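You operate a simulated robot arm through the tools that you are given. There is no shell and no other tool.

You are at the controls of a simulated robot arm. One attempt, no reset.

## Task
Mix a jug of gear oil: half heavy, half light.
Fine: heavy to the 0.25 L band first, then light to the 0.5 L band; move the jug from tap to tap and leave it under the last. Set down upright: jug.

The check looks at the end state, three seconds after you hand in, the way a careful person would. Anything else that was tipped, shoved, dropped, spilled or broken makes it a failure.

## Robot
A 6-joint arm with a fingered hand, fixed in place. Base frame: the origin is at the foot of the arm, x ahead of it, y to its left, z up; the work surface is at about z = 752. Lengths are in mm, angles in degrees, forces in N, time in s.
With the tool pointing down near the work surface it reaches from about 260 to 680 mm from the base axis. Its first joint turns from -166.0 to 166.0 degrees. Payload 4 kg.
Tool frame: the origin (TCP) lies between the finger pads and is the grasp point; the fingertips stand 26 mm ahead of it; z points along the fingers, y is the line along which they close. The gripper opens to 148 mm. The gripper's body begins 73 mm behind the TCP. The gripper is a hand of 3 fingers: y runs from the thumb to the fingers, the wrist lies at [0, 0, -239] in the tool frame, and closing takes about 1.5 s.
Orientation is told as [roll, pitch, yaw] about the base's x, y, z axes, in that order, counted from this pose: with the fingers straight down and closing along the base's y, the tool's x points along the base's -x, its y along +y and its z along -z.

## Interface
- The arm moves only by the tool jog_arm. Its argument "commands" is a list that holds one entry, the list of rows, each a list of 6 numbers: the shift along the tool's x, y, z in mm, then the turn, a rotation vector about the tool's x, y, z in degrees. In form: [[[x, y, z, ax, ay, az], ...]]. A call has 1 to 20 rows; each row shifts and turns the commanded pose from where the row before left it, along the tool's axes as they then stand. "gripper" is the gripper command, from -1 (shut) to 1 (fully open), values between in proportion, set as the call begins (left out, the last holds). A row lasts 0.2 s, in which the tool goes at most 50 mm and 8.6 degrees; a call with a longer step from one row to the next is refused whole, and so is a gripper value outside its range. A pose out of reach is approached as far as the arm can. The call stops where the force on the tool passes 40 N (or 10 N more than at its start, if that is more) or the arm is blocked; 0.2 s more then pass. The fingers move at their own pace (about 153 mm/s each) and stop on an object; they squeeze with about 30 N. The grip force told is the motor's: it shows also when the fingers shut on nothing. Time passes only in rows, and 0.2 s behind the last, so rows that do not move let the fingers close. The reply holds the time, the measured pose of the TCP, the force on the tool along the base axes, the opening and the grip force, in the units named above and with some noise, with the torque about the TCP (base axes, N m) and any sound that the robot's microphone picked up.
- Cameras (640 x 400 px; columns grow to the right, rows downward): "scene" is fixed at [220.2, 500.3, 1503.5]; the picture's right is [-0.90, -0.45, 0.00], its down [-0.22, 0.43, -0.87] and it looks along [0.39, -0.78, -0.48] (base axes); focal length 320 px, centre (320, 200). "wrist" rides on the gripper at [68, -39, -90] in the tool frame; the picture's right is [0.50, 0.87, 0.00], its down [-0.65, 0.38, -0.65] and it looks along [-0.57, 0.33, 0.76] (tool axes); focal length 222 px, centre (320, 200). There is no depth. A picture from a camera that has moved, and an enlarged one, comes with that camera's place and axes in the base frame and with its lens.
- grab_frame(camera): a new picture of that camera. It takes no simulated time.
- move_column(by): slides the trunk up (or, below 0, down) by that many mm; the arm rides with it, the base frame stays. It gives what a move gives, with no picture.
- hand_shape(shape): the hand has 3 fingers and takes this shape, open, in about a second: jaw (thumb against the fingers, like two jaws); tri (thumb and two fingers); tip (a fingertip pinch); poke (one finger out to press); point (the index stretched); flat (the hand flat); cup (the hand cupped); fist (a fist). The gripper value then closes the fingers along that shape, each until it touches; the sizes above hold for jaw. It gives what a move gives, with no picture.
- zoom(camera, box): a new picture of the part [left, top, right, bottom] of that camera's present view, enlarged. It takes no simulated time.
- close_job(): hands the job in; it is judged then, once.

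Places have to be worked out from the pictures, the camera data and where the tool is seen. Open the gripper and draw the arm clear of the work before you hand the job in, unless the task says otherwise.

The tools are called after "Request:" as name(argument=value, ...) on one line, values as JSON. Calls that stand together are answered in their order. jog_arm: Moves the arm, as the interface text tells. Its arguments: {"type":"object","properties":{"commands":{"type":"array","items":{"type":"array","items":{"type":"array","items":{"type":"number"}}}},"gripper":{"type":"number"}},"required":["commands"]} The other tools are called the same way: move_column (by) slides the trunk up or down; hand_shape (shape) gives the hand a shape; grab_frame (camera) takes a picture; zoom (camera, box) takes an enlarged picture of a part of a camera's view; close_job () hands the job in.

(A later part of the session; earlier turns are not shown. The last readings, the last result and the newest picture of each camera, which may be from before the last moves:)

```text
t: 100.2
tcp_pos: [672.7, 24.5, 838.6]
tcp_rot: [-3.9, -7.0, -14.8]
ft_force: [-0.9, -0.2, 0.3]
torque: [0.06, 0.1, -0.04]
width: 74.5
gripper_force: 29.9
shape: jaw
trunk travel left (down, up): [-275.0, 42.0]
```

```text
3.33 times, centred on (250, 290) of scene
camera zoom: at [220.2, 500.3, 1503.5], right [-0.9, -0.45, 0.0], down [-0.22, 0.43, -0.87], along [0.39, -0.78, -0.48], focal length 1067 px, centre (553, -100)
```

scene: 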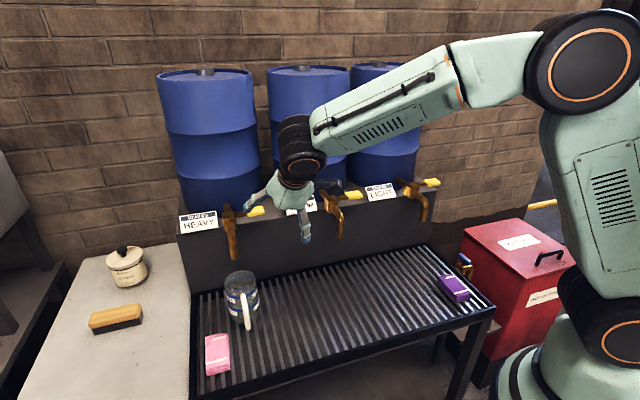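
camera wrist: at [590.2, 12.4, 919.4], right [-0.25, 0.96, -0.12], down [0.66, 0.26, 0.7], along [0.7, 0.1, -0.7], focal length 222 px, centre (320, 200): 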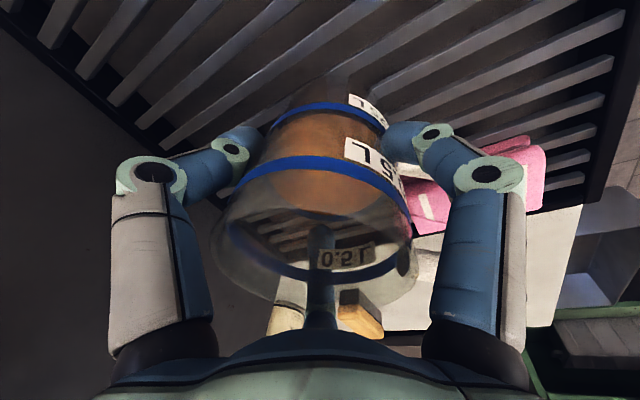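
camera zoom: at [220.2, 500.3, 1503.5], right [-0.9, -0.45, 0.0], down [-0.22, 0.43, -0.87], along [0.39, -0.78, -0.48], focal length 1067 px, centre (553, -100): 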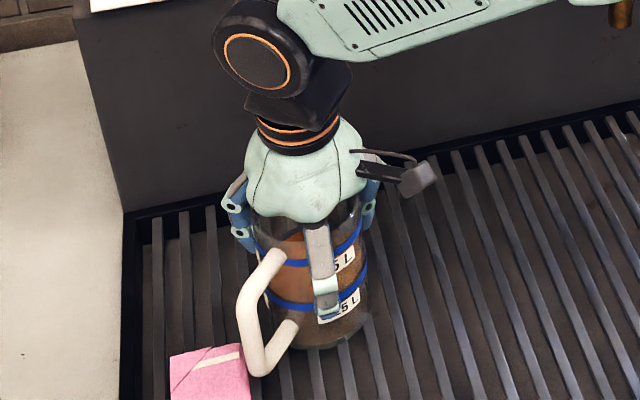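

Gripped with practically no movement. I lift 12 mm and check.

Request:
jog_arm(commands=[[[-0.5, -0.3, -4, 0, 0, 0], [-0.5, -0.3, -4, 0, 0, 0], [-0.5, -0.3, -4, 0, 0, 0], [0, 0, 0, 0, 0, 0]]])

Request:
grab_frame(camera="wrist")

Request:
zoom(camera="scene", box=[200, 230, 300, 350])

```text
t: 101.2
tcp_pos: [673.9, 23.2, 849.9]
tcp_rot: [-4.0, -7.0, -14.8]
ft_force: [0.0, 0.3, -3.2]
torque: [-0.05, -0.01, 0.0]
width: 74.5
gripper_force: 30.2
shape: jaw
trunk travel left (down, up): [-275.0, 42.0]
```

```text
taken
camera wrist: at [589.9, 11.5, 931.6], right [-0.25, 0.96, -0.12], down [0.66, 0.26, 0.7], along [0.7, 0.1, -0.7], focal length 222 px, centre (320, 200)
```

wrist: 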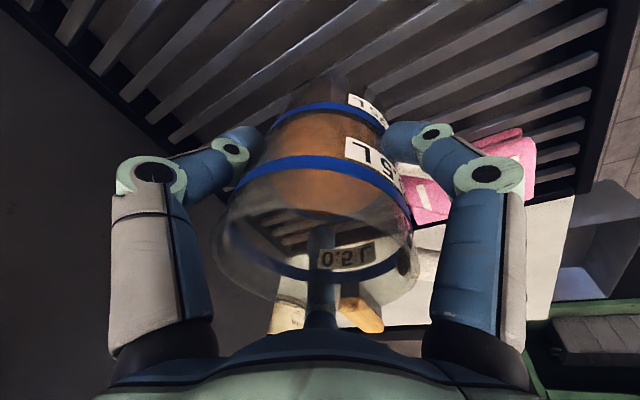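

```text
3.33 times, centred on (250, 290) of scene
camera zoom: at [220.2, 500.3, 1503.5], right [-0.9, -0.45, 0.0], down [-0.22, 0.43, -0.87], along [0.39, -0.78, -0.48], focal length 1067 px, centre (553, -100)
```

zoom: 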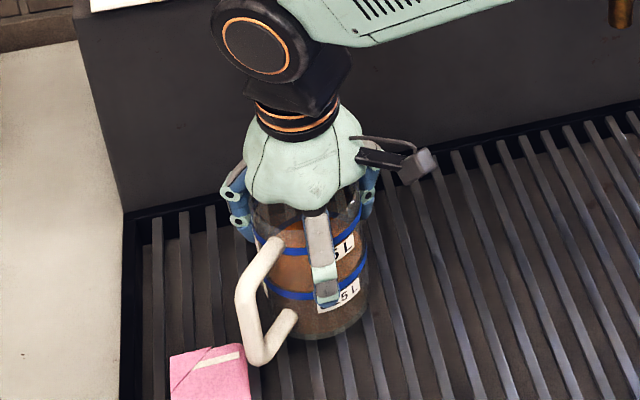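

Lifted, upright and steady. I move it out 80 mm and up a little, then travel gently along the row toward LIGHT.

Request:
jog_arm(commands=[[[6, 3.5, -5, 0, 0, 0], [12, 7, -6.8, 0, 0, 0], [16, 9.2, -7.5, 0, 0, 0], [16, 9.2, -7.5, 0, 0, 0], [12, 7, -5, 0, 0, 0], [6, 3.5, -2, 0, 0, 0]]])

Request:
jog_arm(commands=[[[4, -7, 0, 0, 0, 0], [8, -13.9, 0, 0, 0, 0], [12, -20.8, 0, 0, 0, 0], [12.5, -21.65, 0, 0, 0, 0], [12.5, -21.65, 0, 0, 0, 0], [12.5, -21.65, 0, 0, 0, 0], [12.5, -21.65, 0, 0, 0, 0], [12.5, -21.65, 0, 0, 0, 0], [12.5, -21.65, 0, 0, 0, 0], [12.5, -21.65, 0, 0, 0, 0], [12, -20.8, 0, 0, 0, 0], [8, -13.9, 0, 0, 0, 0], [4, -7, 0, 0, 0, 0]]])

Request:
grab_frame(camera="scene")

Request:
grab_frame(camera="wrist")

```text
t: 102.6
tcp_pos: [614.7, 82.9, 871.0]
tcp_rot: [-4.0, -6.9, -14.7]
ft_force: [0.2, 0.1, -3.2]
torque: [-0.11, -0.01, -0.02]
width: 74.4
gripper_force: 29.8
shape: jaw
trunk travel left (down, up): [-275.0, 42.0]
```

```text
t: 105.4
tcp_pos: [421.2, -109.4, 871.6]
tcp_rot: [-4.0, -7.0, -14.7]
ft_force: [-0.1, -0.7, -5.1]
torque: [-0.07, 0.0, 0.0]
width: 74.2
gripper_force: 30.0
shape: jaw
trunk travel left (down, up): [-275.0, 42.0]
```

```text
taken
```

scene: 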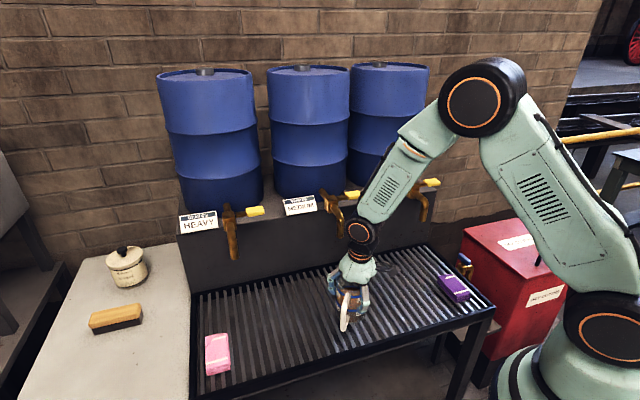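

```text
taken
camera wrist: at [338.5, -120.6, 954.3], right [-0.25, 0.96, -0.12], down [0.66, 0.26, 0.7], along [0.7, 0.1, -0.7], focal length 222 px, centre (320, 200)
```

wrist: 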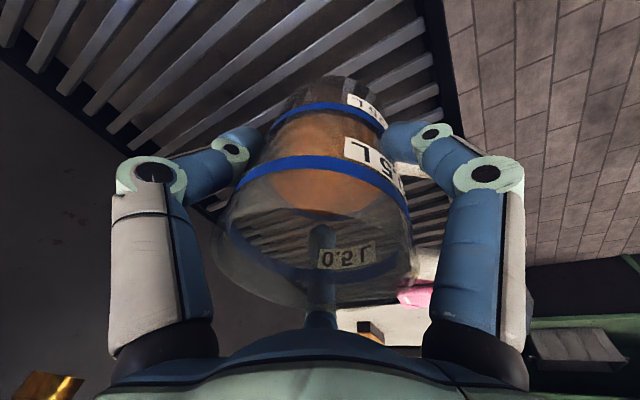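

The carry is smooth. LIGHT's spout is at about (313, -419). I continue along the row, then come in diagonally so as not to pass over the purple cloth, stopping short to check.

Request:
jog_arm(commands=[[[4, -7, 0, 0, 0, 0], [8, -13.9, 0, 0, 0, 0], [12, -20.8, 0, 0, 0, 0], [12.5, -21.65, 0, 0, 0, 0], [12.5, -21.65, 0, 0, 0, 0], [12.5, -21.65, 0, 0, 0, 0], [12.5, -21.65, 0, 0, 0, 0], [12, -20.8, 0, 0, 0, 0], [8, -15, 0, 0, 0, 0], [2, -18, 1, 0, 0, 0], [-3.3, -20, 1.8, 0, 0, 0], [-3.3, -20, 1.8, 0, 0, 0], [-2.5, -15, 1.4, 0, 0, 0], [-1.6, -10, 0.9, 0, 0, 0]]])

Request:
grab_frame(camera="scene")

Request:
zoom(camera="scene", box=[340, 190, 500, 320])

Request:
grab_frame(camera="wrist")

```text
t: 108.4
tcp_pos: [277.6, -325.9, 871.8]
tcp_rot: [-3.9, -7.0, -14.8]
ft_force: [-0.3, -0.5, -4.6]
torque: [-0.08, -0.01, 0.0]
width: 74.0
gripper_force: 30.0
shape: jaw
trunk travel left (down, up): [-275.0, 42.0]
```

```text
taken
```

scene: 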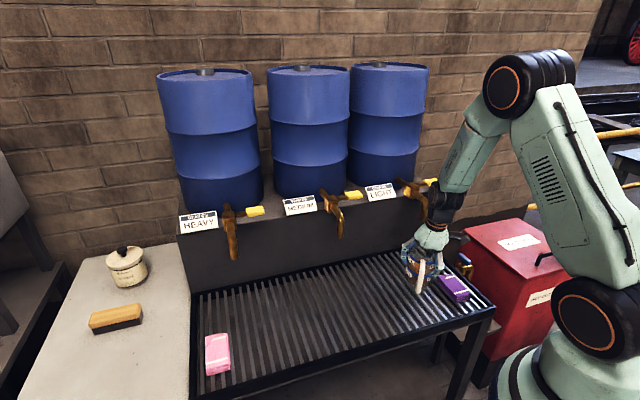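

```text
3.08 times, centred on (420, 255) of scene
camera zoom: at [220.2, 500.3, 1503.5], right [-0.9, -0.45, 0.0], down [-0.22, 0.43, -0.87], along [0.39, -0.78, -0.48], focal length 985 px, centre (12, 31)
```

zoom: 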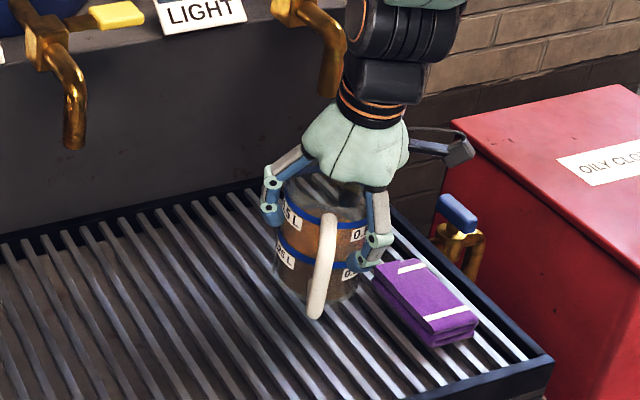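

```text
taken
camera wrist: at [194.6, -338.4, 954.0], right [-0.25, 0.96, -0.12], down [0.66, 0.26, 0.7], along [0.7, 0.1, -0.7], focal length 222 px, centre (320, 200)
```

wrist: 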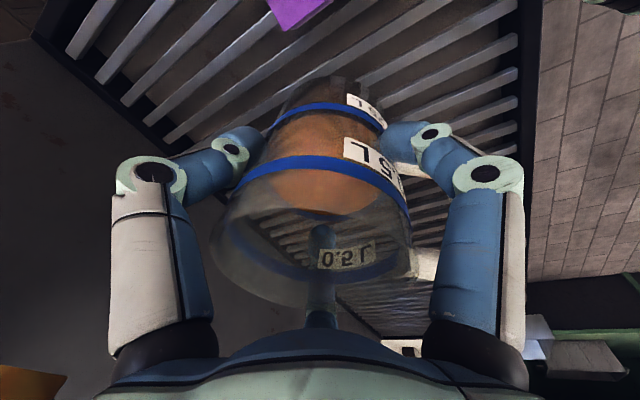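

The carry is fine. The purple cloth's corner sits only about 76 mm out and 35 mm to the -row side of LIGHT, so I place the jug 30 mm to the +row side, 50 mm out, and will slide it in from there. Moving in and starting to lower.

Request:
jog_arm(commands=[[[-9, -10.6, 1.83, 0, 0, 0], [-9, -10.6, 1.83, 0, 0, 0], [-9, -10.6, 1.83, 0, 0, 0], [0.96, 0.56, 7.9, 0, 0, 0], [0.96, 0.56, 7.9, 0, 0, 0], [0.96, 0.56, 7.9, 0, 0, 0]]])

Request:
zoom(camera="scene", box=[340, 190, 500, 320])

Request:
grab_frame(camera="wrist")

```text
t: 109.8
tcp_pos: [295.5, -363.3, 847.3]
tcp_rot: [-3.9, -6.9, -14.7]
ft_force: [-0.2, -0.8, -5.2]
torque: [-0.06, 0.03, 0.01]
width: 73.9
gripper_force: 29.7
shape: jaw
trunk travel left (down, up): [-275.0, 42.0]
```

```text
3.08 times, centred on (420, 255) of scene
camera zoom: at [220.2, 500.3, 1503.5], right [-0.9, -0.45, 0.0], down [-0.22, 0.43, -0.87], along [0.39, -0.78, -0.48], focal length 985 px, centre (12, 31)
```

zoom: 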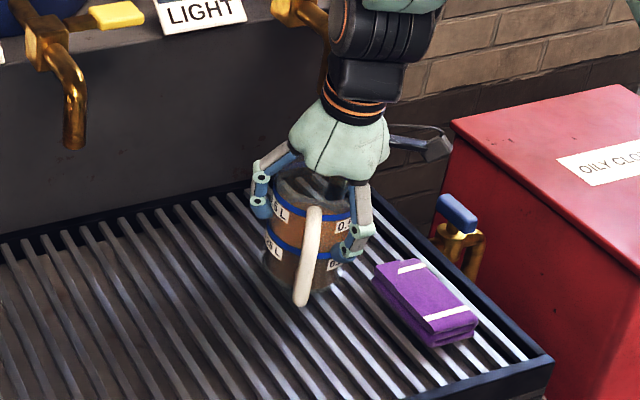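

```text
taken
camera wrist: at [212.2, -375.6, 929.3], right [-0.25, 0.96, -0.12], down [0.66, 0.26, 0.7], along [0.7, 0.1, -0.7], focal length 222 px, centre (320, 200)
```

wrist: 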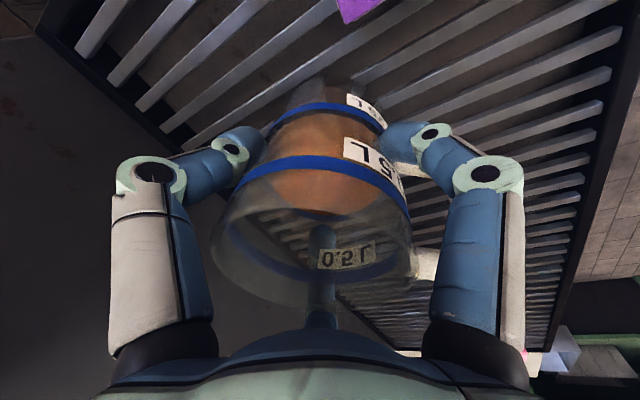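

Good position, about 20 mm clear of the cloth. I lower to contact in small steps.

Request:
jog_arm(commands=[[[0.5, 0.3, 3.96, 0, 0, 0], [0.36, 0.2, 2.97, 0, 0, 0]]])

Request:
jog_arm(commands=[[[0.12, 0.07, 1, 0, 0, 0]]])

Request:
jog_arm(commands=[[[0.12, 0.07, 1, 0, 0, 0]]])

```text
t: 110.4
tcp_pos: [294.3, -363.4, 840.7]
tcp_rot: [-4.0, -6.9, -14.9]
ft_force: [-0.1, 0.3, -4.1]
torque: [-0.08, 0.01, -0.03]
width: 74.0
gripper_force: 30.3
shape: jaw
trunk travel left (down, up): [-275.0, 42.0]
```

```text
t: 110.8
tcp_pos: [294.7, -361.8, 838.7]
tcp_rot: [-3.9, -6.9, -14.9]
ft_force: [-0.3, -0.3, -4.4]
torque: [-0.05, -0.02, 0.0]
width: 74.0
gripper_force: 29.9
shape: jaw
trunk travel left (down, up): [-275.0, 42.0]
```

```text
t: 111.2
tcp_pos: [295.7, -361.0, 839.5]
tcp_rot: [-4.0, -7.0, -14.9]
ft_force: [0.3, 0.6, -4.8]
torque: [-0.06, -0.01, -0.02]
width: 74.2
gripper_force: 30.5
shape: jaw
trunk travel left (down, up): [-275.0, 42.0]
```

Request:
jog_arm(commands=[[[0.12, 0.07, 1, 0, 0, 0]]])

Request:
jog_arm(commands=[[[0.12, 0.07, 1, 0, 0, 0]]])

Request:
jog_arm(commands=[[[0.12, 0.07, 1, 0, 0, 0]]])

```text
t: 111.6
tcp_pos: [296.7, -363.0, 837.6]
tcp_rot: [-4.0, -7.0, -14.8]
ft_force: [0.3, 0.1, -2.9]
torque: [-0.04, 0.04, 0.03]
width: 74.1
gripper_force: 30.0
shape: jaw
trunk travel left (down, up): [-275.0, 42.0]
```

```text
t: 112.0
tcp_pos: [296.4, -362.7, 837.0]
tcp_rot: [-4.1, -7.0, -14.8]
ft_force: [1.0, -0.6, -0.7]
torque: [0.12, 0.07, -0.05]
width: 73.9
gripper_force: 30.3
shape: jaw
trunk travel left (down, up): [-275.0, 42.0]
```

```text
t: 112.4
tcp_pos: [297.2, -361.6, 837.4]
tcp_rot: [-4.1, -7.1, -14.8]
ft_force: [-1.2, -1.2, 7.0]
torque: [0.08, 0.16, 0.04]
width: 74.0
gripper_force: 30.1
shape: jaw
trunk travel left (down, up): [-275.0, 42.0]
```

The jug is on the grate. I ease up 1 mm and loosen the fingers into the cage.

Request:
jog_arm(commands=[[[-0.12, -0.07, -1, 0, 0, 0], [0, 0, 0, 0, 0, 0]]])

Request:
jog_arm(commands=[[[0, 0, 0, 0, 0, 0], [0, 0, 0, 0, 0, 0], [0, 0, 0, 0, 0, 0]]], gripper=0.36)

Request:
grab_frame(camera="wrist")

Request:
zoom(camera="scene", box=[370, 210, 470, 300])

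```text
t: 113.0
tcp_pos: [295.9, -361.1, 837.6]
tcp_rot: [-4.0, -6.9, -14.8]
ft_force: [0.2, -1.2, -0.1]
torque: [0.01, 0.04, -0.04]
width: 74.1
gripper_force: 30.5
shape: jaw
trunk travel left (down, up): [-275.0, 42.0]
```

```text
t: 113.8
tcp_pos: [295.9, -362.2, 836.9]
tcp_rot: [-3.9, -7.0, -14.8]
ft_force: [-0.6, -0.4, -0.1]
torque: [0.0, -0.01, -0.02]
width: 100.3
gripper_force: 0.1
shape: jaw
trunk travel left (down, up): [-275.0, 42.0]
```

```text
taken
camera wrist: at [213.0, -374.7, 919.6], right [-0.25, 0.96, -0.12], down [0.66, 0.26, 0.7], along [0.7, 0.1, -0.7], focal length 222 px, centre (320, 200)
```

wrist: 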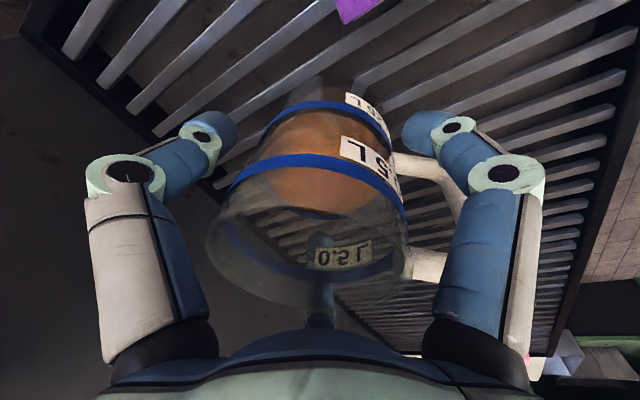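

```text
4.44 times, centred on (420, 255) of scene
camera zoom: at [220.2, 500.3, 1503.5], right [-0.9, -0.45, 0.0], down [-0.22, 0.43, -0.87], along [0.39, -0.78, -0.48], focal length 1423 px, centre (-124, -44)
```

zoom: 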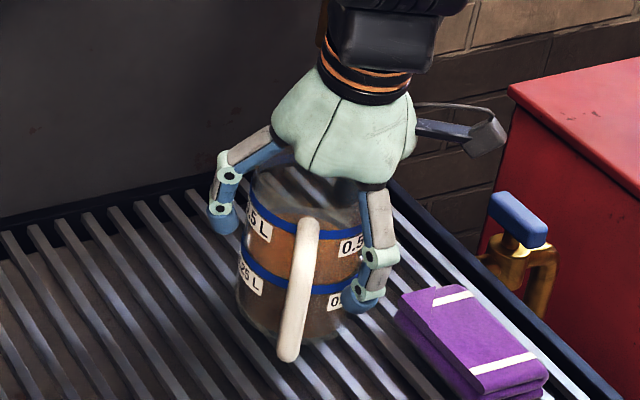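

The jug stands free in the cage. I raise 12 mm and lean the hand out by 30° about the fingertip centre, as before.

Request:
jog_arm(commands=[[[-0.72, -0.42, -5.94, 0, 0, 0], [-0.72, -0.42, -5.94, 0, 0, 0], [1.81, 1.05, 0, 3, -5.2, 0], [1.81, 1.05, 0, 3, -5.2, 0], [1.81, 1.05, 0, 3, -5.2, 0]]])

Request:
grab_frame(camera="wrist")

Request:
zoom(camera="scene", box=[370, 210, 470, 300])

```text
t: 115.0
tcp_pos: [275.5, -381.6, 850.8]
tcp_rot: [-16.5, -14.3, -14.0]
ft_force: [1.2, 0.8, -0.9]
torque: [-0.01, 0.0, -0.03]
width: 101.1
gripper_force: 0.1
shape: jaw
out of reach, approached as far as the arm can: row 4, 5
trunk travel left (down, up): [-275.0, 42.0]
```

```text
taken
camera wrist: at [186.3, -371.6, 928.1], right [-0.21, 0.91, -0.36], down [0.63, 0.41, 0.66], along [0.75, -0.09, -0.65], focal length 222 px, centre (320, 200)
```

wrist: 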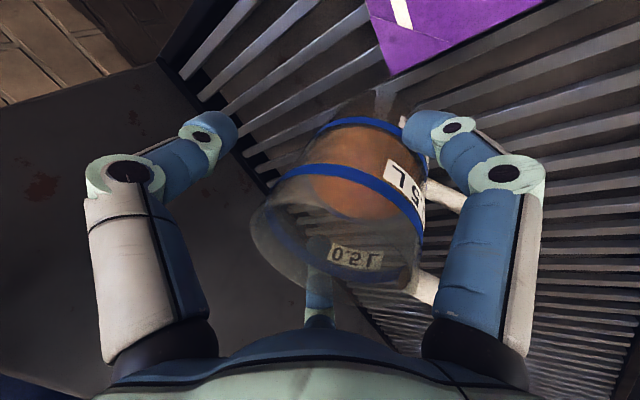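

```text
4.44 times, centred on (420, 255) of scene
camera zoom: at [220.2, 500.3, 1503.5], right [-0.9, -0.45, 0.0], down [-0.22, 0.43, -0.87], along [0.39, -0.78, -0.48], focal length 1423 px, centre (-124, -44)
```

zoom: 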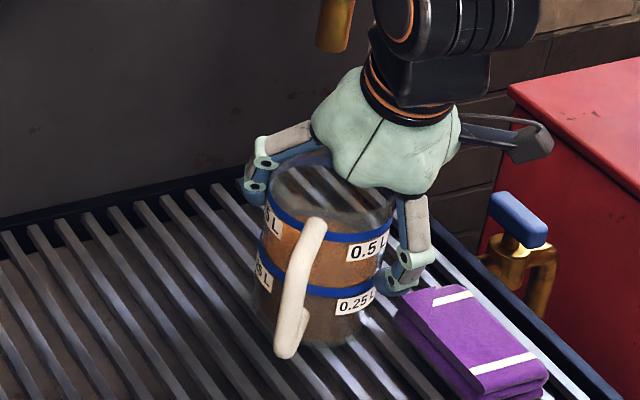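

The arm reports out of reach for the last rows: it drifted about 28 mm toward -row, shifting the jug to roughly lat +4, out 53 from LIGHT. It is upright, but close to the purple cloth. I undo the last two lean rows to come back to a proper pose.

Request:
jog_arm(commands=[[[-1.81, -1.05, 0, -3, 5.2, 0], [-1.81, -1.05, 0, -3, 5.2, 0]]])

Request:
grab_frame(camera="wrist")

Request:
zoom(camera="scene", box=[370, 210, 470, 300])

```text
t: 115.6
tcp_pos: [281.7, -381.0, 851.2]
tcp_rot: [-14.9, -14.6, -13.9]
ft_force: [0.1, 0.1, -0.2]
torque: [-0.02, -0.02, 0.01]
width: 101.2
gripper_force: 0.0
shape: jaw
out of reach, approached as far as the arm can: row 1, 2
trunk travel left (down, up): [-275.0, 42.0]
```

```text
taken
camera wrist: at [192.4, -373.5, 927.2], right [-0.21, 0.91, -0.34], down [0.61, 0.4, 0.68], along [0.76, -0.06, -0.65], focal length 222 px, centre (320, 200)
```

wrist: 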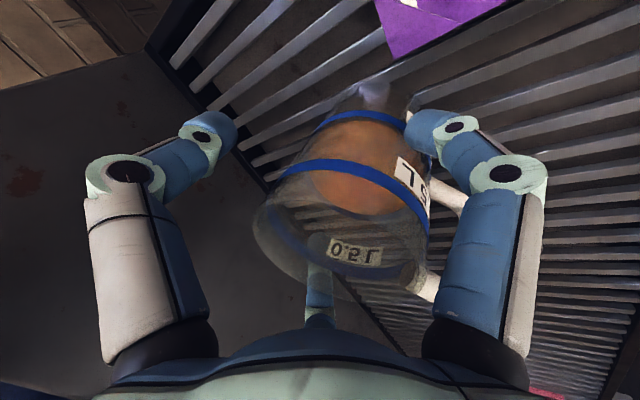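

```text
4.44 times, centred on (420, 255) of scene
camera zoom: at [220.2, 500.3, 1503.5], right [-0.9, -0.45, 0.0], down [-0.22, 0.43, -0.87], along [0.39, -0.78, -0.48], focal length 1423 px, centre (-124, -44)
```

zoom: 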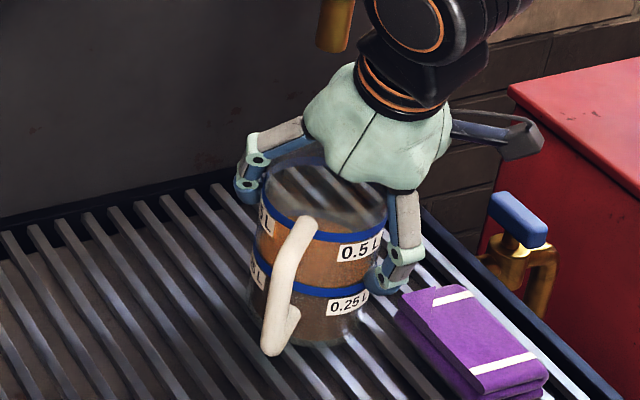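

The pose has not fully recovered. I hold a few rows and take the lean back further, watching the jug.

Request:
jog_arm(commands=[[[0, 0, 0, 0, 0, 0], [0, 0, 0, 0, 0, 0]]])

Request:
jog_arm(commands=[[[-1.81, -1.05, 0, -3, 5.2, 0], [0, 0, 0, 0, 0, 0]]])

Request:
zoom(camera="scene", box=[370, 210, 470, 300])

Request:
grab_frame(camera="scene")

```text
t: 116.2
tcp_pos: [282.5, -380.7, 851.0]
tcp_rot: [-15.1, -14.6, -13.8]
ft_force: [0.3, 0.3, -0.1]
torque: [-0.01, 0.02, 0.0]
width: 101.2
gripper_force: 0.0
shape: jaw
trunk travel left (down, up): [-275.0, 42.0]
```

```text
t: 116.8
tcp_pos: [288.1, -378.1, 851.6]
tcp_rot: [-8.7, -6.8, -15.6]
ft_force: [-0.4, 0.0, -0.6]
torque: [-0.02, 0.01, 0.0]
width: 101.1
gripper_force: 0.0
shape: jaw
trunk travel left (down, up): [-275.0, 42.0]
```

```text
4.44 times, centred on (420, 255) of scene
camera zoom: at [220.2, 500.3, 1503.5], right [-0.9, -0.45, 0.0], down [-0.22, 0.43, -0.87], along [0.39, -0.78, -0.48], focal length 1423 px, centre (-124, -44)
```

zoom: 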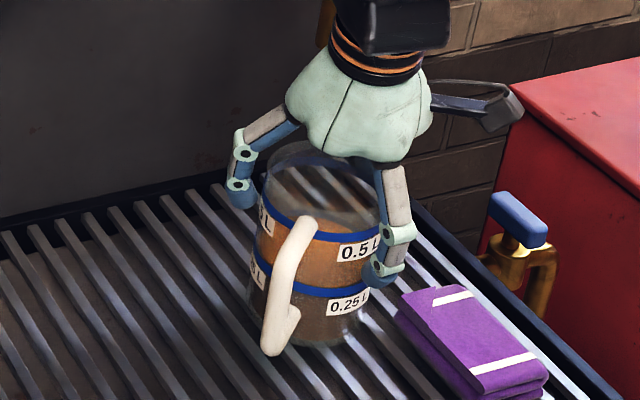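

```text
taken
```

scene: 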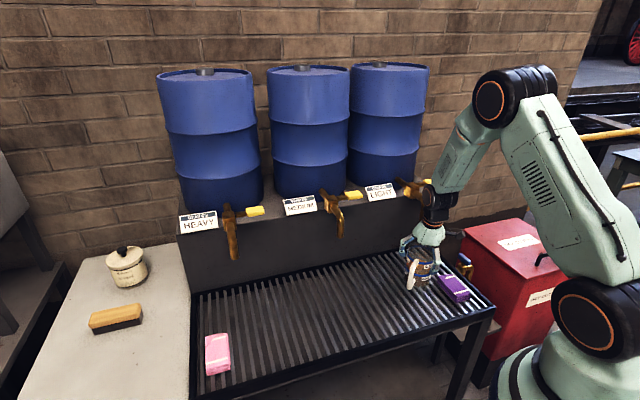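

The hand is now centred over the jug again, which stands upright at about (287, -377): 48 mm out and 11 mm to +row of LIGHT. I open the fingers and retreat up the axis to sort out the reach problem in free air.

Request:
jog_arm(commands=[[[0, 0, 0, 0, 0, 0], [0, 0, 0, 0, 0, 0], [0, 0, 0, 0, 0, 0]]], gripper=1)

Request:
jog_arm(commands=[[[0, 0, -10, 0, 0, 0], [0, 0, -20, 0, 0, 0], [0, 0, -25, 0, 0, 0], [0, 0, -25, 0, 0, 0], [0, 0, -25, 0, 0, 0]]])

Request:
grab_frame(camera="wrist")

Request:
zoom(camera="scene", box=[350, 170, 490, 310])

```text
t: 117.6
tcp_pos: [287.8, -378.8, 853.5]
tcp_rot: [-8.7, -6.8, -15.5]
ft_force: [-0.3, -0.1, 0.0]
torque: [0.03, -0.02, 0.01]
width: 147.9
gripper_force: 0.1
shape: jaw
trunk travel left (down, up): [-275.0, 42.0]
```

```text
t: 118.8
tcp_pos: [281.3, -361.1, 956.8]
tcp_rot: [-8.8, -6.6, -15.6]
ft_force: [0.2, -0.1, -0.1]
torque: [-0.04, -0.02, -0.01]
width: 147.8
gripper_force: 0.1
shape: jaw
trunk travel left (down, up): [-275.0, 42.0]
```

```text
taken
camera wrist: at [201.0, -364.6, 1040.9], right [-0.23, 0.95, -0.19], down [0.69, 0.3, 0.66], along [0.69, 0.03, -0.73], focal length 222 px, centre (320, 200)
```

wrist: 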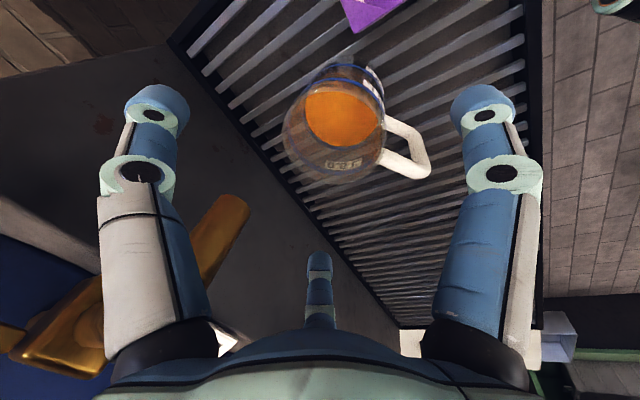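

```text
2.86 times, centred on (420, 240) of scene
camera zoom: at [220.2, 500.3, 1503.5], right [-0.9, -0.45, 0.0], down [-0.22, 0.43, -0.87], along [0.39, -0.78, -0.48], focal length 915 px, centre (34, 86)
```

zoom: 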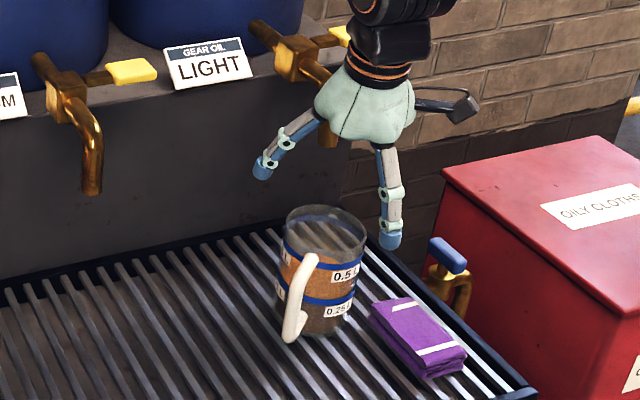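

The oil is still at its band and the jug stands safely about 49 mm out. Instead of leaning far, I will push it in with the hand nearly upright from the out side: two fingers astride on the jug wall, with the handle between the fingers. I shift the hand out, part-close to that span and roll it 27°.

Request:
jog_arm(commands=[[[11.9, 22.5, -4.9, 0, 0, 0], [11.9, 22.5, -4.9, 0, 0, 0], [0, 0, 0, 0, 0, 6.75], [0, 0, 0, 0, 0, 6.75], [0, 0, 0, 0, 0, 6.75], [0, 0, 0, 0, 0, 6.75]]], gripper=0)

Request:
grab_frame(camera="wrist")

Request:
zoom(camera="scene", box=[350, 170, 490, 310])

```text
t: 120.2
tcp_pos: [269.8, -309.7, 954.8]
tcp_rot: [-4.8, -9.9, -42.7]
ft_force: [-0.4, 0.3, -0.3]
torque: [-0.02, 0.0, -0.02]
width: 74.4
gripper_force: 0.0
shape: jaw
trunk travel left (down, up): [-275.0, 42.0]
```

```text
taken
camera wrist: at [188.8, -277.2, 1033.6], right [0.23, 0.96, -0.16], down [0.69, -0.05, 0.72], along [0.69, -0.28, -0.67], focal length 222 px, centre (320, 200)
```

wrist: 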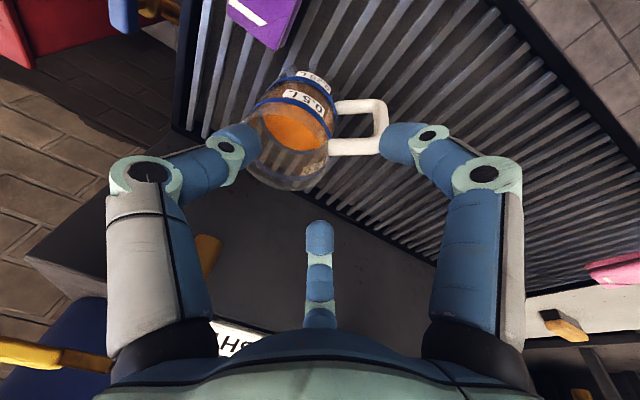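

```text
2.86 times, centred on (420, 240) of scene
camera zoom: at [220.2, 500.3, 1503.5], right [-0.9, -0.45, 0.0], down [-0.22, 0.43, -0.87], along [0.39, -0.78, -0.48], focal length 915 px, centre (34, 86)
```

zoom: 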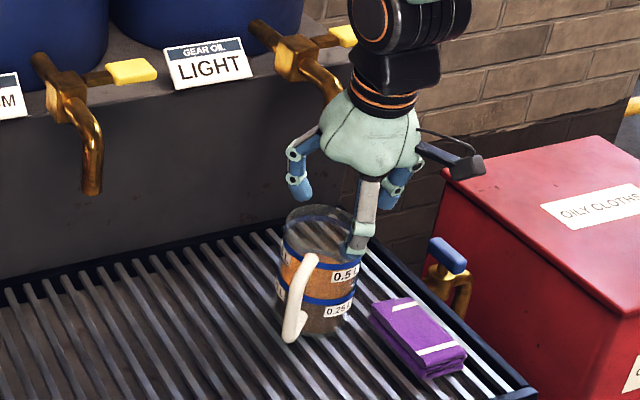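

Request:
zoom(camera="wrist", box=[220, 50, 420, 210])

Request:
zoom(camera="scene", box=[400, 230, 460, 295])

```text
2.50 times, centred on (320, 130) of wrist
camera zoom: at [188.8, -277.2, 1033.6], right [0.23, 0.96, -0.16], down [0.69, -0.05, 0.72], along [0.69, -0.28, -0.67], focal length 555 px, centre (320, 375)
```

zoom: 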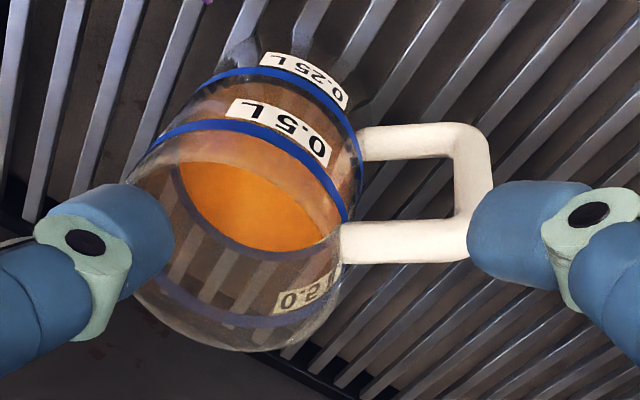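

```text
6.15 times, centred on (430, 262) of scene
camera zoom: at [220.2, 500.3, 1503.5], right [-0.9, -0.45, 0.0], down [-0.22, 0.43, -0.87], along [0.39, -0.78, -0.48], focal length 1970 px, centre (-357, -185)
```

zoom: 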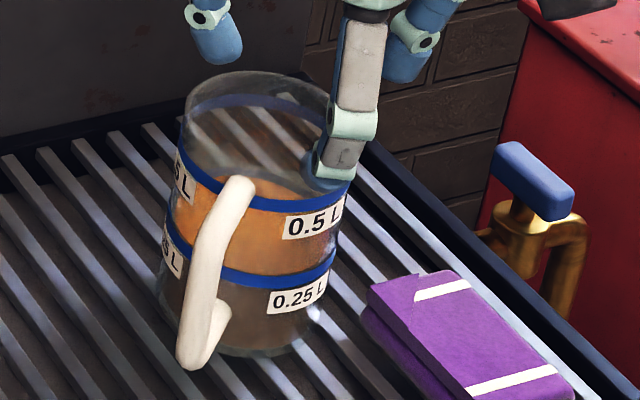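

The jug is at about (293, -370) with its handle at ≈85°. I back the hand off 8 mm more and descend beside it, checking halfway.

Request:
jog_arm(commands=[[[6.9, 3.8, -1.5, 0, 0, 0], [4.3, 2.1, 24.5, 0, 0, 0], [4.3, 2.1, 24.5, 0, 0, 0]]])

Request:
grab_frame(camera="wrist")

Request:
zoom(camera="scene", box=[380, 200, 480, 300])

```text
t: 121.0
tcp_pos: [265.7, -302.6, 906.9]
tcp_rot: [-4.7, -9.9, -42.5]
ft_force: [-0.3, 0.3, -0.7]
torque: [0.02, 0.0, -0.03]
width: 74.4
gripper_force: 0.0
shape: jaw
trunk travel left (down, up): [-275.0, 42.0]
```

```text
taken
camera wrist: at [184.4, -270.8, 984.9], right [0.23, 0.96, -0.16], down [0.69, -0.05, 0.72], along [0.69, -0.27, -0.67], focal length 222 px, centre (320, 200)
```

wrist: 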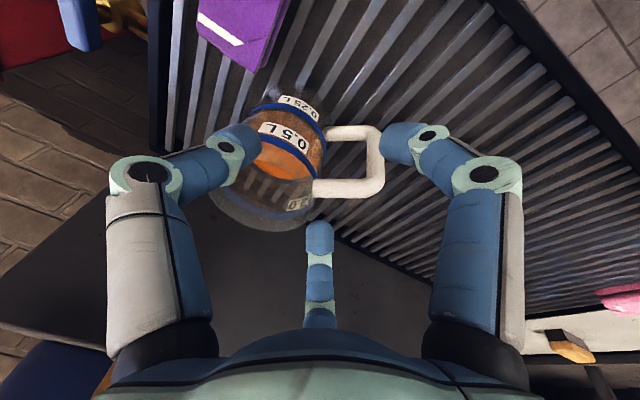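

```text
4.00 times, centred on (430, 250) of scene
camera zoom: at [220.2, 500.3, 1503.5], right [-0.9, -0.45, 0.0], down [-0.22, 0.43, -0.87], along [0.39, -0.78, -0.48], focal length 1281 px, centre (-120, 0)
```

zoom: 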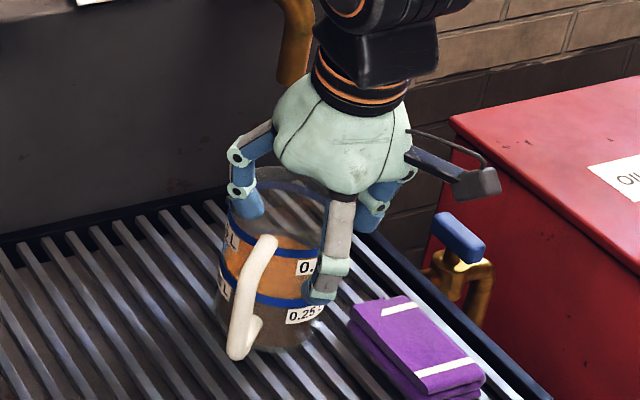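

Clear all around: the handle lies midway between two fingers. I descend the remaining 75 mm.

Request:
jog_arm(commands=[[[4.3, 2.1, 24.5, 0, 0, 0], [4.3, 2.1, 24.5, 0, 0, 0], [2.2, 1.05, 12.3, 0, 0, 0], [1.9, 0.9, 10.8, 0, 0, 0]]])

Request:
grab_frame(camera="wrist")

Request:
zoom(camera="scene", box=[380, 200, 480, 300])

```text
t: 122.0
tcp_pos: [264.5, -300.2, 832.7]
tcp_rot: [-4.7, -9.8, -42.7]
ft_force: [0.3, -0.7, -0.5]
torque: [0.01, -0.01, 0.04]
width: 74.6
gripper_force: 0.1
shape: jaw
trunk travel left (down, up): [-275.0, 42.0]
```

```text
taken
camera wrist: at [183.8, -269.4, 911.2], right [0.23, 0.96, -0.16], down [0.69, -0.05, 0.72], along [0.69, -0.27, -0.67], focal length 222 px, centre (320, 200)
```

wrist: 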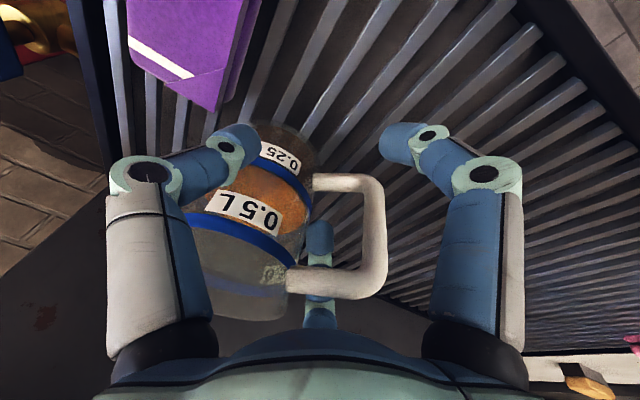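

```text
4.00 times, centred on (430, 250) of scene
camera zoom: at [220.2, 500.3, 1503.5], right [-0.9, -0.45, 0.0], down [-0.22, 0.43, -0.87], along [0.39, -0.78, -0.48], focal length 1281 px, centre (-120, 0)
```

zoom: 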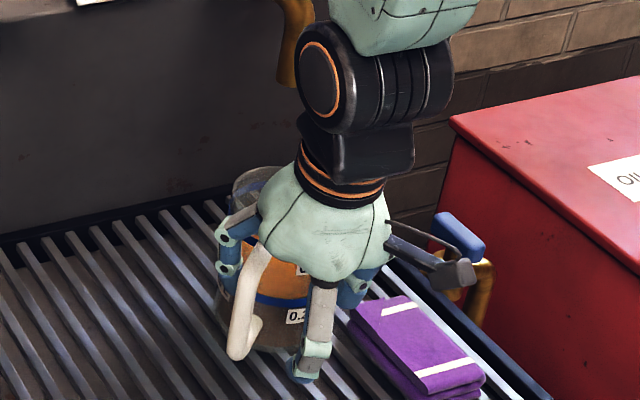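

In position with no contact. I begin pushing toward azimuth 288° (inward and slightly -row): first 25 mm to make contact.

Request:
jog_arm(commands=[[[-4.29, -2.37, 0.95, 0, 0, 0], [-4.29, -2.37, 0.95, 0, 0, 0], [-4.29, -2.37, 0.95, 0, 0, 0], [-4.29, -2.37, 0.95, 0, 0, 0], [-4.29, -2.37, 0.95, 0, 0, 0]]])

Request:
grab_frame(camera="wrist")

Request:
zoom(camera="scene", box=[380, 200, 480, 300])

```text
t: 123.2
tcp_pos: [272.9, -326.5, 833.9]
tcp_rot: [-4.7, -9.8, -42.7]
ft_force: [0.4, 1.3, -0.8]
torque: [0.05, -0.01, 0.03]
width: 74.2
gripper_force: 0.2
shape: jaw
trunk travel left (down, up): [-275.0, 42.0]
```

```text
taken
camera wrist: at [192.7, -294.7, 911.9], right [0.23, 0.96, -0.16], down [0.69, -0.05, 0.72], along [0.69, -0.27, -0.67], focal length 222 px, centre (320, 200)
```

wrist: 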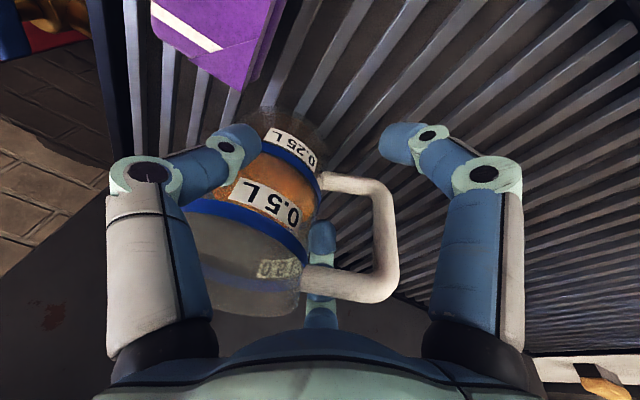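

```text
4.00 times, centred on (430, 250) of scene
camera zoom: at [220.2, 500.3, 1503.5], right [-0.9, -0.45, 0.0], down [-0.22, 0.43, -0.87], along [0.39, -0.78, -0.48], focal length 1281 px, centre (-120, 0)
```

zoom: 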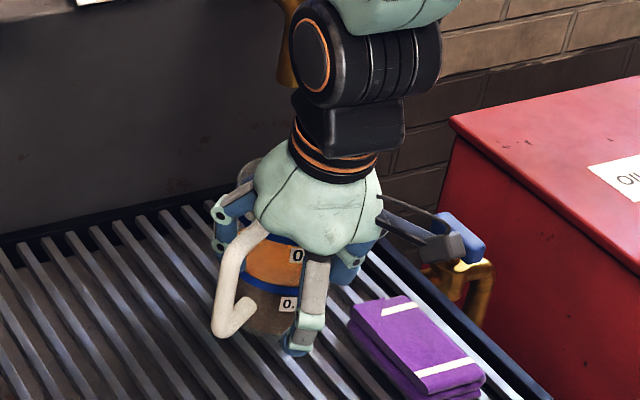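

Contact made with about 1 N, and the jug is starting to slide. I push 20 mm more.

Request:
jog_arm(commands=[[[-4.29, -2.37, 0.95, 0, 0, 0], [-4.29, -2.37, 0.95, 0, 0, 0], [-4.29, -2.37, 0.95, 0, 0, 0], [-4.29, -2.37, 0.95, 0, 0, 0]]])

Request:
grab_frame(camera="wrist")

Request:
zoom(camera="scene", box=[380, 190, 480, 290])

```text
t: 124.2
tcp_pos: [281.0, -345.1, 833.1]
tcp_rot: [-4.7, -9.9, -42.6]
ft_force: [0.0, 2.8, 2.0]
torque: [-0.02, -0.01, 0.0]
width: 74.1
gripper_force: 0.1
shape: jaw
trunk travel left (down, up): [-275.0, 42.0]
```

```text
taken
camera wrist: at [200.1, -312.9, 910.5], right [0.23, 0.96, -0.16], down [0.69, -0.05, 0.72], along [0.69, -0.27, -0.67], focal length 222 px, centre (320, 200)
```

wrist: 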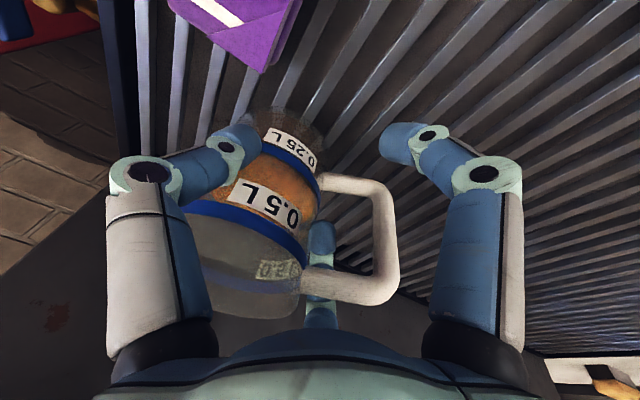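

```text
4.00 times, centred on (430, 240) of scene
camera zoom: at [220.2, 500.3, 1503.5], right [-0.9, -0.45, 0.0], down [-0.22, 0.43, -0.87], along [0.39, -0.78, -0.48], focal length 1281 px, centre (-120, 40)
```

zoom: 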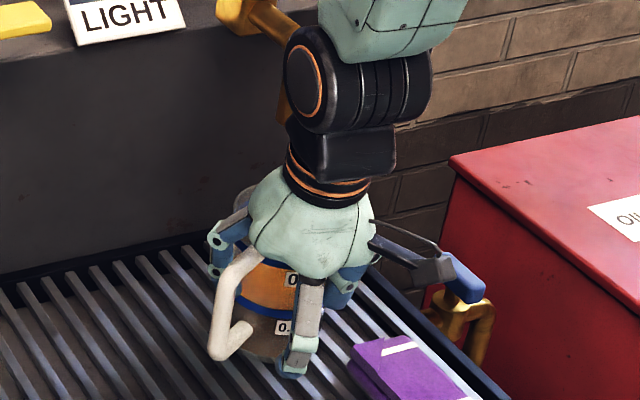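

The jug travels steadily with the hand, at about out 27, lat +6 now. I push 15 mm more and measure.

Request:
jog_arm(commands=[[[-4.29, -2.37, 0.95, 0, 0, 0], [-4.29, -2.37, 0.95, 0, 0, 0], [-4.29, -2.37, 0.95, 0, 0, 0]]])

Request:
grab_frame(camera="wrist")

Request:
zoom(camera="scene", box=[400, 200, 460, 290])

```text
t: 125.0
tcp_pos: [284.1, -358.1, 832.8]
tcp_rot: [-4.7, -9.9, -42.6]
ft_force: [0.7, 1.4, 1.1]
torque: [-0.01, 0.0, 0.0]
width: 74.1
gripper_force: 0.0
shape: jaw
trunk travel left (down, up): [-275.0, 42.0]
```

```text
taken
camera wrist: at [203.8, -327.2, 910.4], right [0.23, 0.96, -0.16], down [0.69, -0.05, 0.72], along [0.69, -0.27, -0.67], focal length 222 px, centre (320, 200)
```

wrist: 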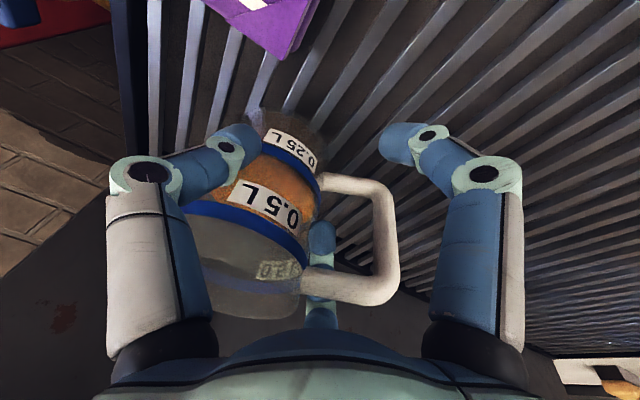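

```text
4.44 times, centred on (430, 245) of scene
camera zoom: at [220.2, 500.3, 1503.5], right [-0.9, -0.45, 0.0], down [-0.22, 0.43, -0.87], along [0.39, -0.78, -0.48], focal length 1423 px, centre (-169, 0)
```

zoom: 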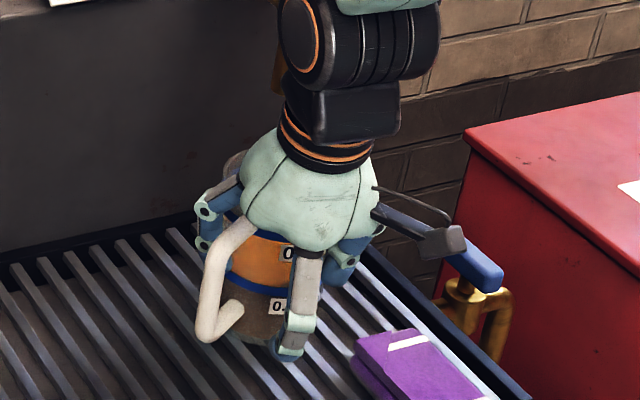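

By the hand geometry the jug is at about out 15, lat -1. I back the hand off 25 mm, rise clear and measure it against the LIGHT spout.

Request:
jog_arm(commands=[[[6.9, 3.8, -1.5, 0, 0, 0], [6.9, 3.8, -1.5, 0, 0, 0], [6.9, 3.8, -1.5, 0, 0, 0], [-4.3, -2.1, -24.5, 0, 0, 0], [-4.3, -2.1, -24.5, 0, 0, 0], [-4.3, -2.1, -24.5, 0, 0, 0], [-4.3, -2.1, -24.5, 0, 0, 0], [-4.3, -2.1, -24.5, 0, 0, 0], [-4.3, -2.1, -24.5, 0, 0, 0]]])

Request:
grab_frame(camera="wrist")

Request:
zoom(camera="scene", box=[380, 190, 460, 290])

```text
t: 127.0
tcp_pos: [278.0, -337.6, 982.5]
tcp_rot: [-4.6, -9.9, -42.7]
ft_force: [-0.8, 0.1, -0.3]
torque: [0.0, 0.03, 0.01]
width: 74.3
gripper_force: 0.1
shape: jaw
trunk travel left (down, up): [-275.0, 42.0]
```

```text
taken
camera wrist: at [196.6, -306.2, 1061.6], right [0.23, 0.96, -0.16], down [0.69, -0.05, 0.72], along [0.69, -0.27, -0.67], focal length 222 px, centre (320, 200)
```

wrist: 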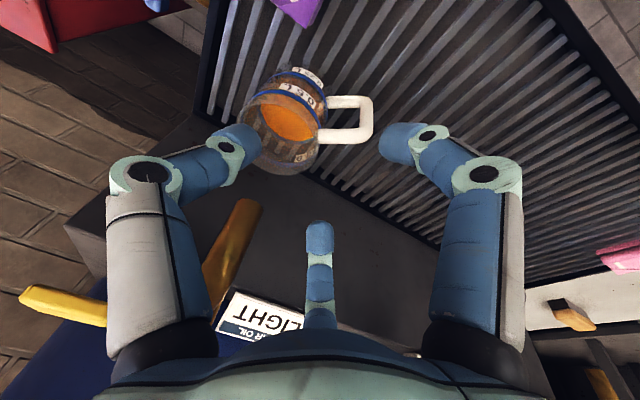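

```text
4.00 times, centred on (420, 240) of scene
camera zoom: at [220.2, 500.3, 1503.5], right [-0.9, -0.45, 0.0], down [-0.22, 0.43, -0.87], along [0.39, -0.78, -0.48], focal length 1281 px, centre (-80, 40)
```

zoom: 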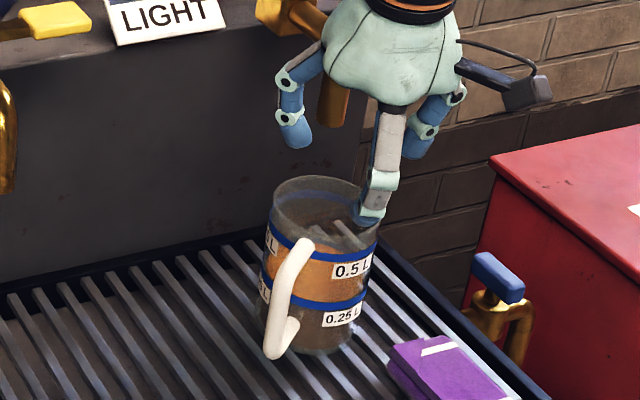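

The jug is right under the LIGHT spout (about 11 mm out, 3 mm lateral). Now I rise, roll back so the finger gap faces the barrel, close to the beak, and move to the side of the LIGHT lever.

Request:
jog_arm(commands=[[[-5.1, -2.5, -29, 0, 0, 0], [-5.1, -2.5, -29, 0, 0, 0], [-5.1, -2.5, -29, 0, 0, 0], [-5.1, -2.5, -29, 0, 0, 0], [-5.1, -2.5, -29, 0, 0, 0], [0, 0, 0, 0, 0, -6.75], [0, 0, 0, 0, 0, -6.75], [0, 0, 0, 0, 0, -6.75], [0, 0, 0, 0, 0, -6.75], [1.6, -29.3, 4.4, 0, 0, 0], [1.6, -29.3, 4.4, 0, 0, 0], [1.6, -29.3, 4.4, 0, 0, 0], [1.6, -29.3, 4.4, 0, 0, 0]]], gripper=-1)

Request:
grab_frame(camera="wrist")

Request:
grab_frame(camera="scene")

```text
t: 129.8
tcp_pos: [239.4, -447.0, 1131.0]
tcp_rot: [-8.6, -6.7, -15.5]
ft_force: [0.2, -0.5, -0.2]
torque: [-0.02, 0.02, -0.02]
width: 0.0
gripper_force: 30.1
shape: jaw
trunk travel left (down, up): [-275.0, 42.0]
```

```text
taken
camera wrist: at [158.7, -451.1, 1215.9], right [-0.24, 0.95, -0.19], down [0.69, 0.3, 0.66], along [0.69, 0.03, -0.73], focal length 222 px, centre (320, 200)
```

wrist: 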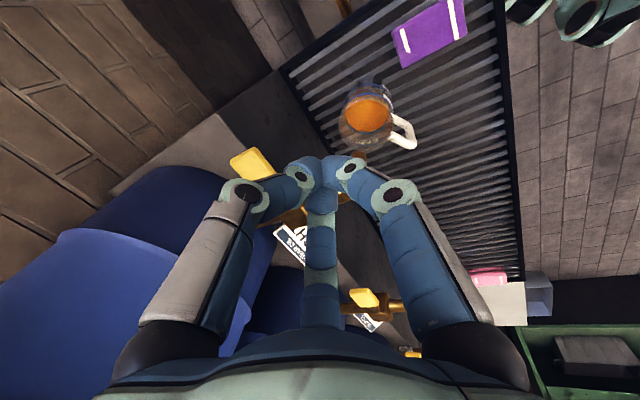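

```text
taken
```

scene: 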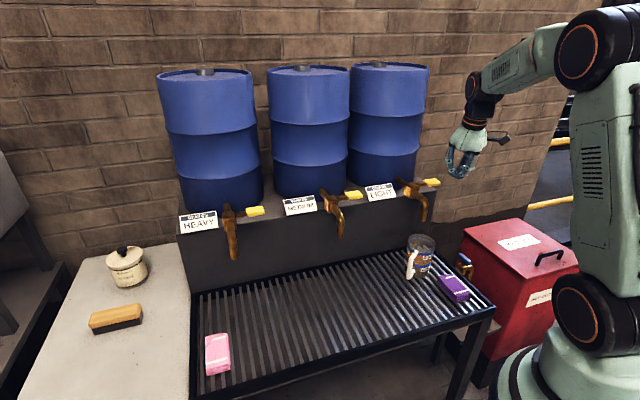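

The view is clear now. I zoom in on the jug, spout and lever.

Request:
zoom(camera="scene", box=[370, 160, 470, 300])

Request:
zoom(camera="wrist", box=[200, 60, 440, 230])

```text
2.86 times, centred on (420, 230) of scene
camera zoom: at [220.2, 500.3, 1503.5], right [-0.9, -0.45, 0.0], down [-0.22, 0.43, -0.87], along [0.39, -0.78, -0.48], focal length 915 px, centre (34, 114)
```

zoom: 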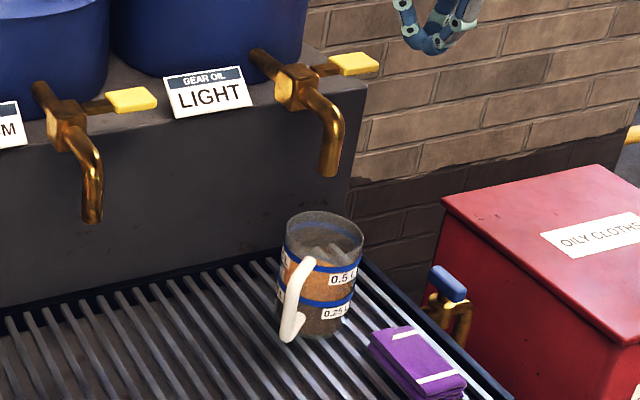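

```text
2.35 times, centred on (320, 145) of wrist
camera zoom: at [158.7, -451.1, 1215.9], right [-0.24, 0.95, -0.19], down [0.69, 0.3, 0.66], along [0.69, 0.03, -0.73], focal length 523 px, centre (320, 329)
```

zoom: 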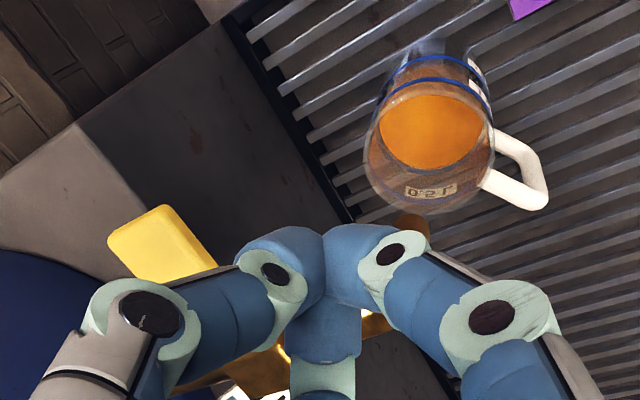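

Spout and jug line up well (within about 7 mm), and the LIGHT paddle is at about (313, -523, 1038). I try leaning 21° more here to keep the hand away from the barrel.

Request:
jog_arm(commands=[[[0, 0, 0, 3.3, -6.1, 0], [0, 0, 0, 3.3, -6.1, 0], [0, 0, 0, 3.3, -6.1, 0]]])

```text
t: 130.6
tcp_pos: [238.6, -446.2, 1130.5]
tcp_rot: [-20.2, -24.5, -10.9]
ft_force: [-1.0, -0.5, -0.7]
torque: [0.03, -0.01, 0.01]
width: 0.4
gripper_force: 30.0
shape: jaw
trunk travel left (down, up): [-275.0, 42.0]
```

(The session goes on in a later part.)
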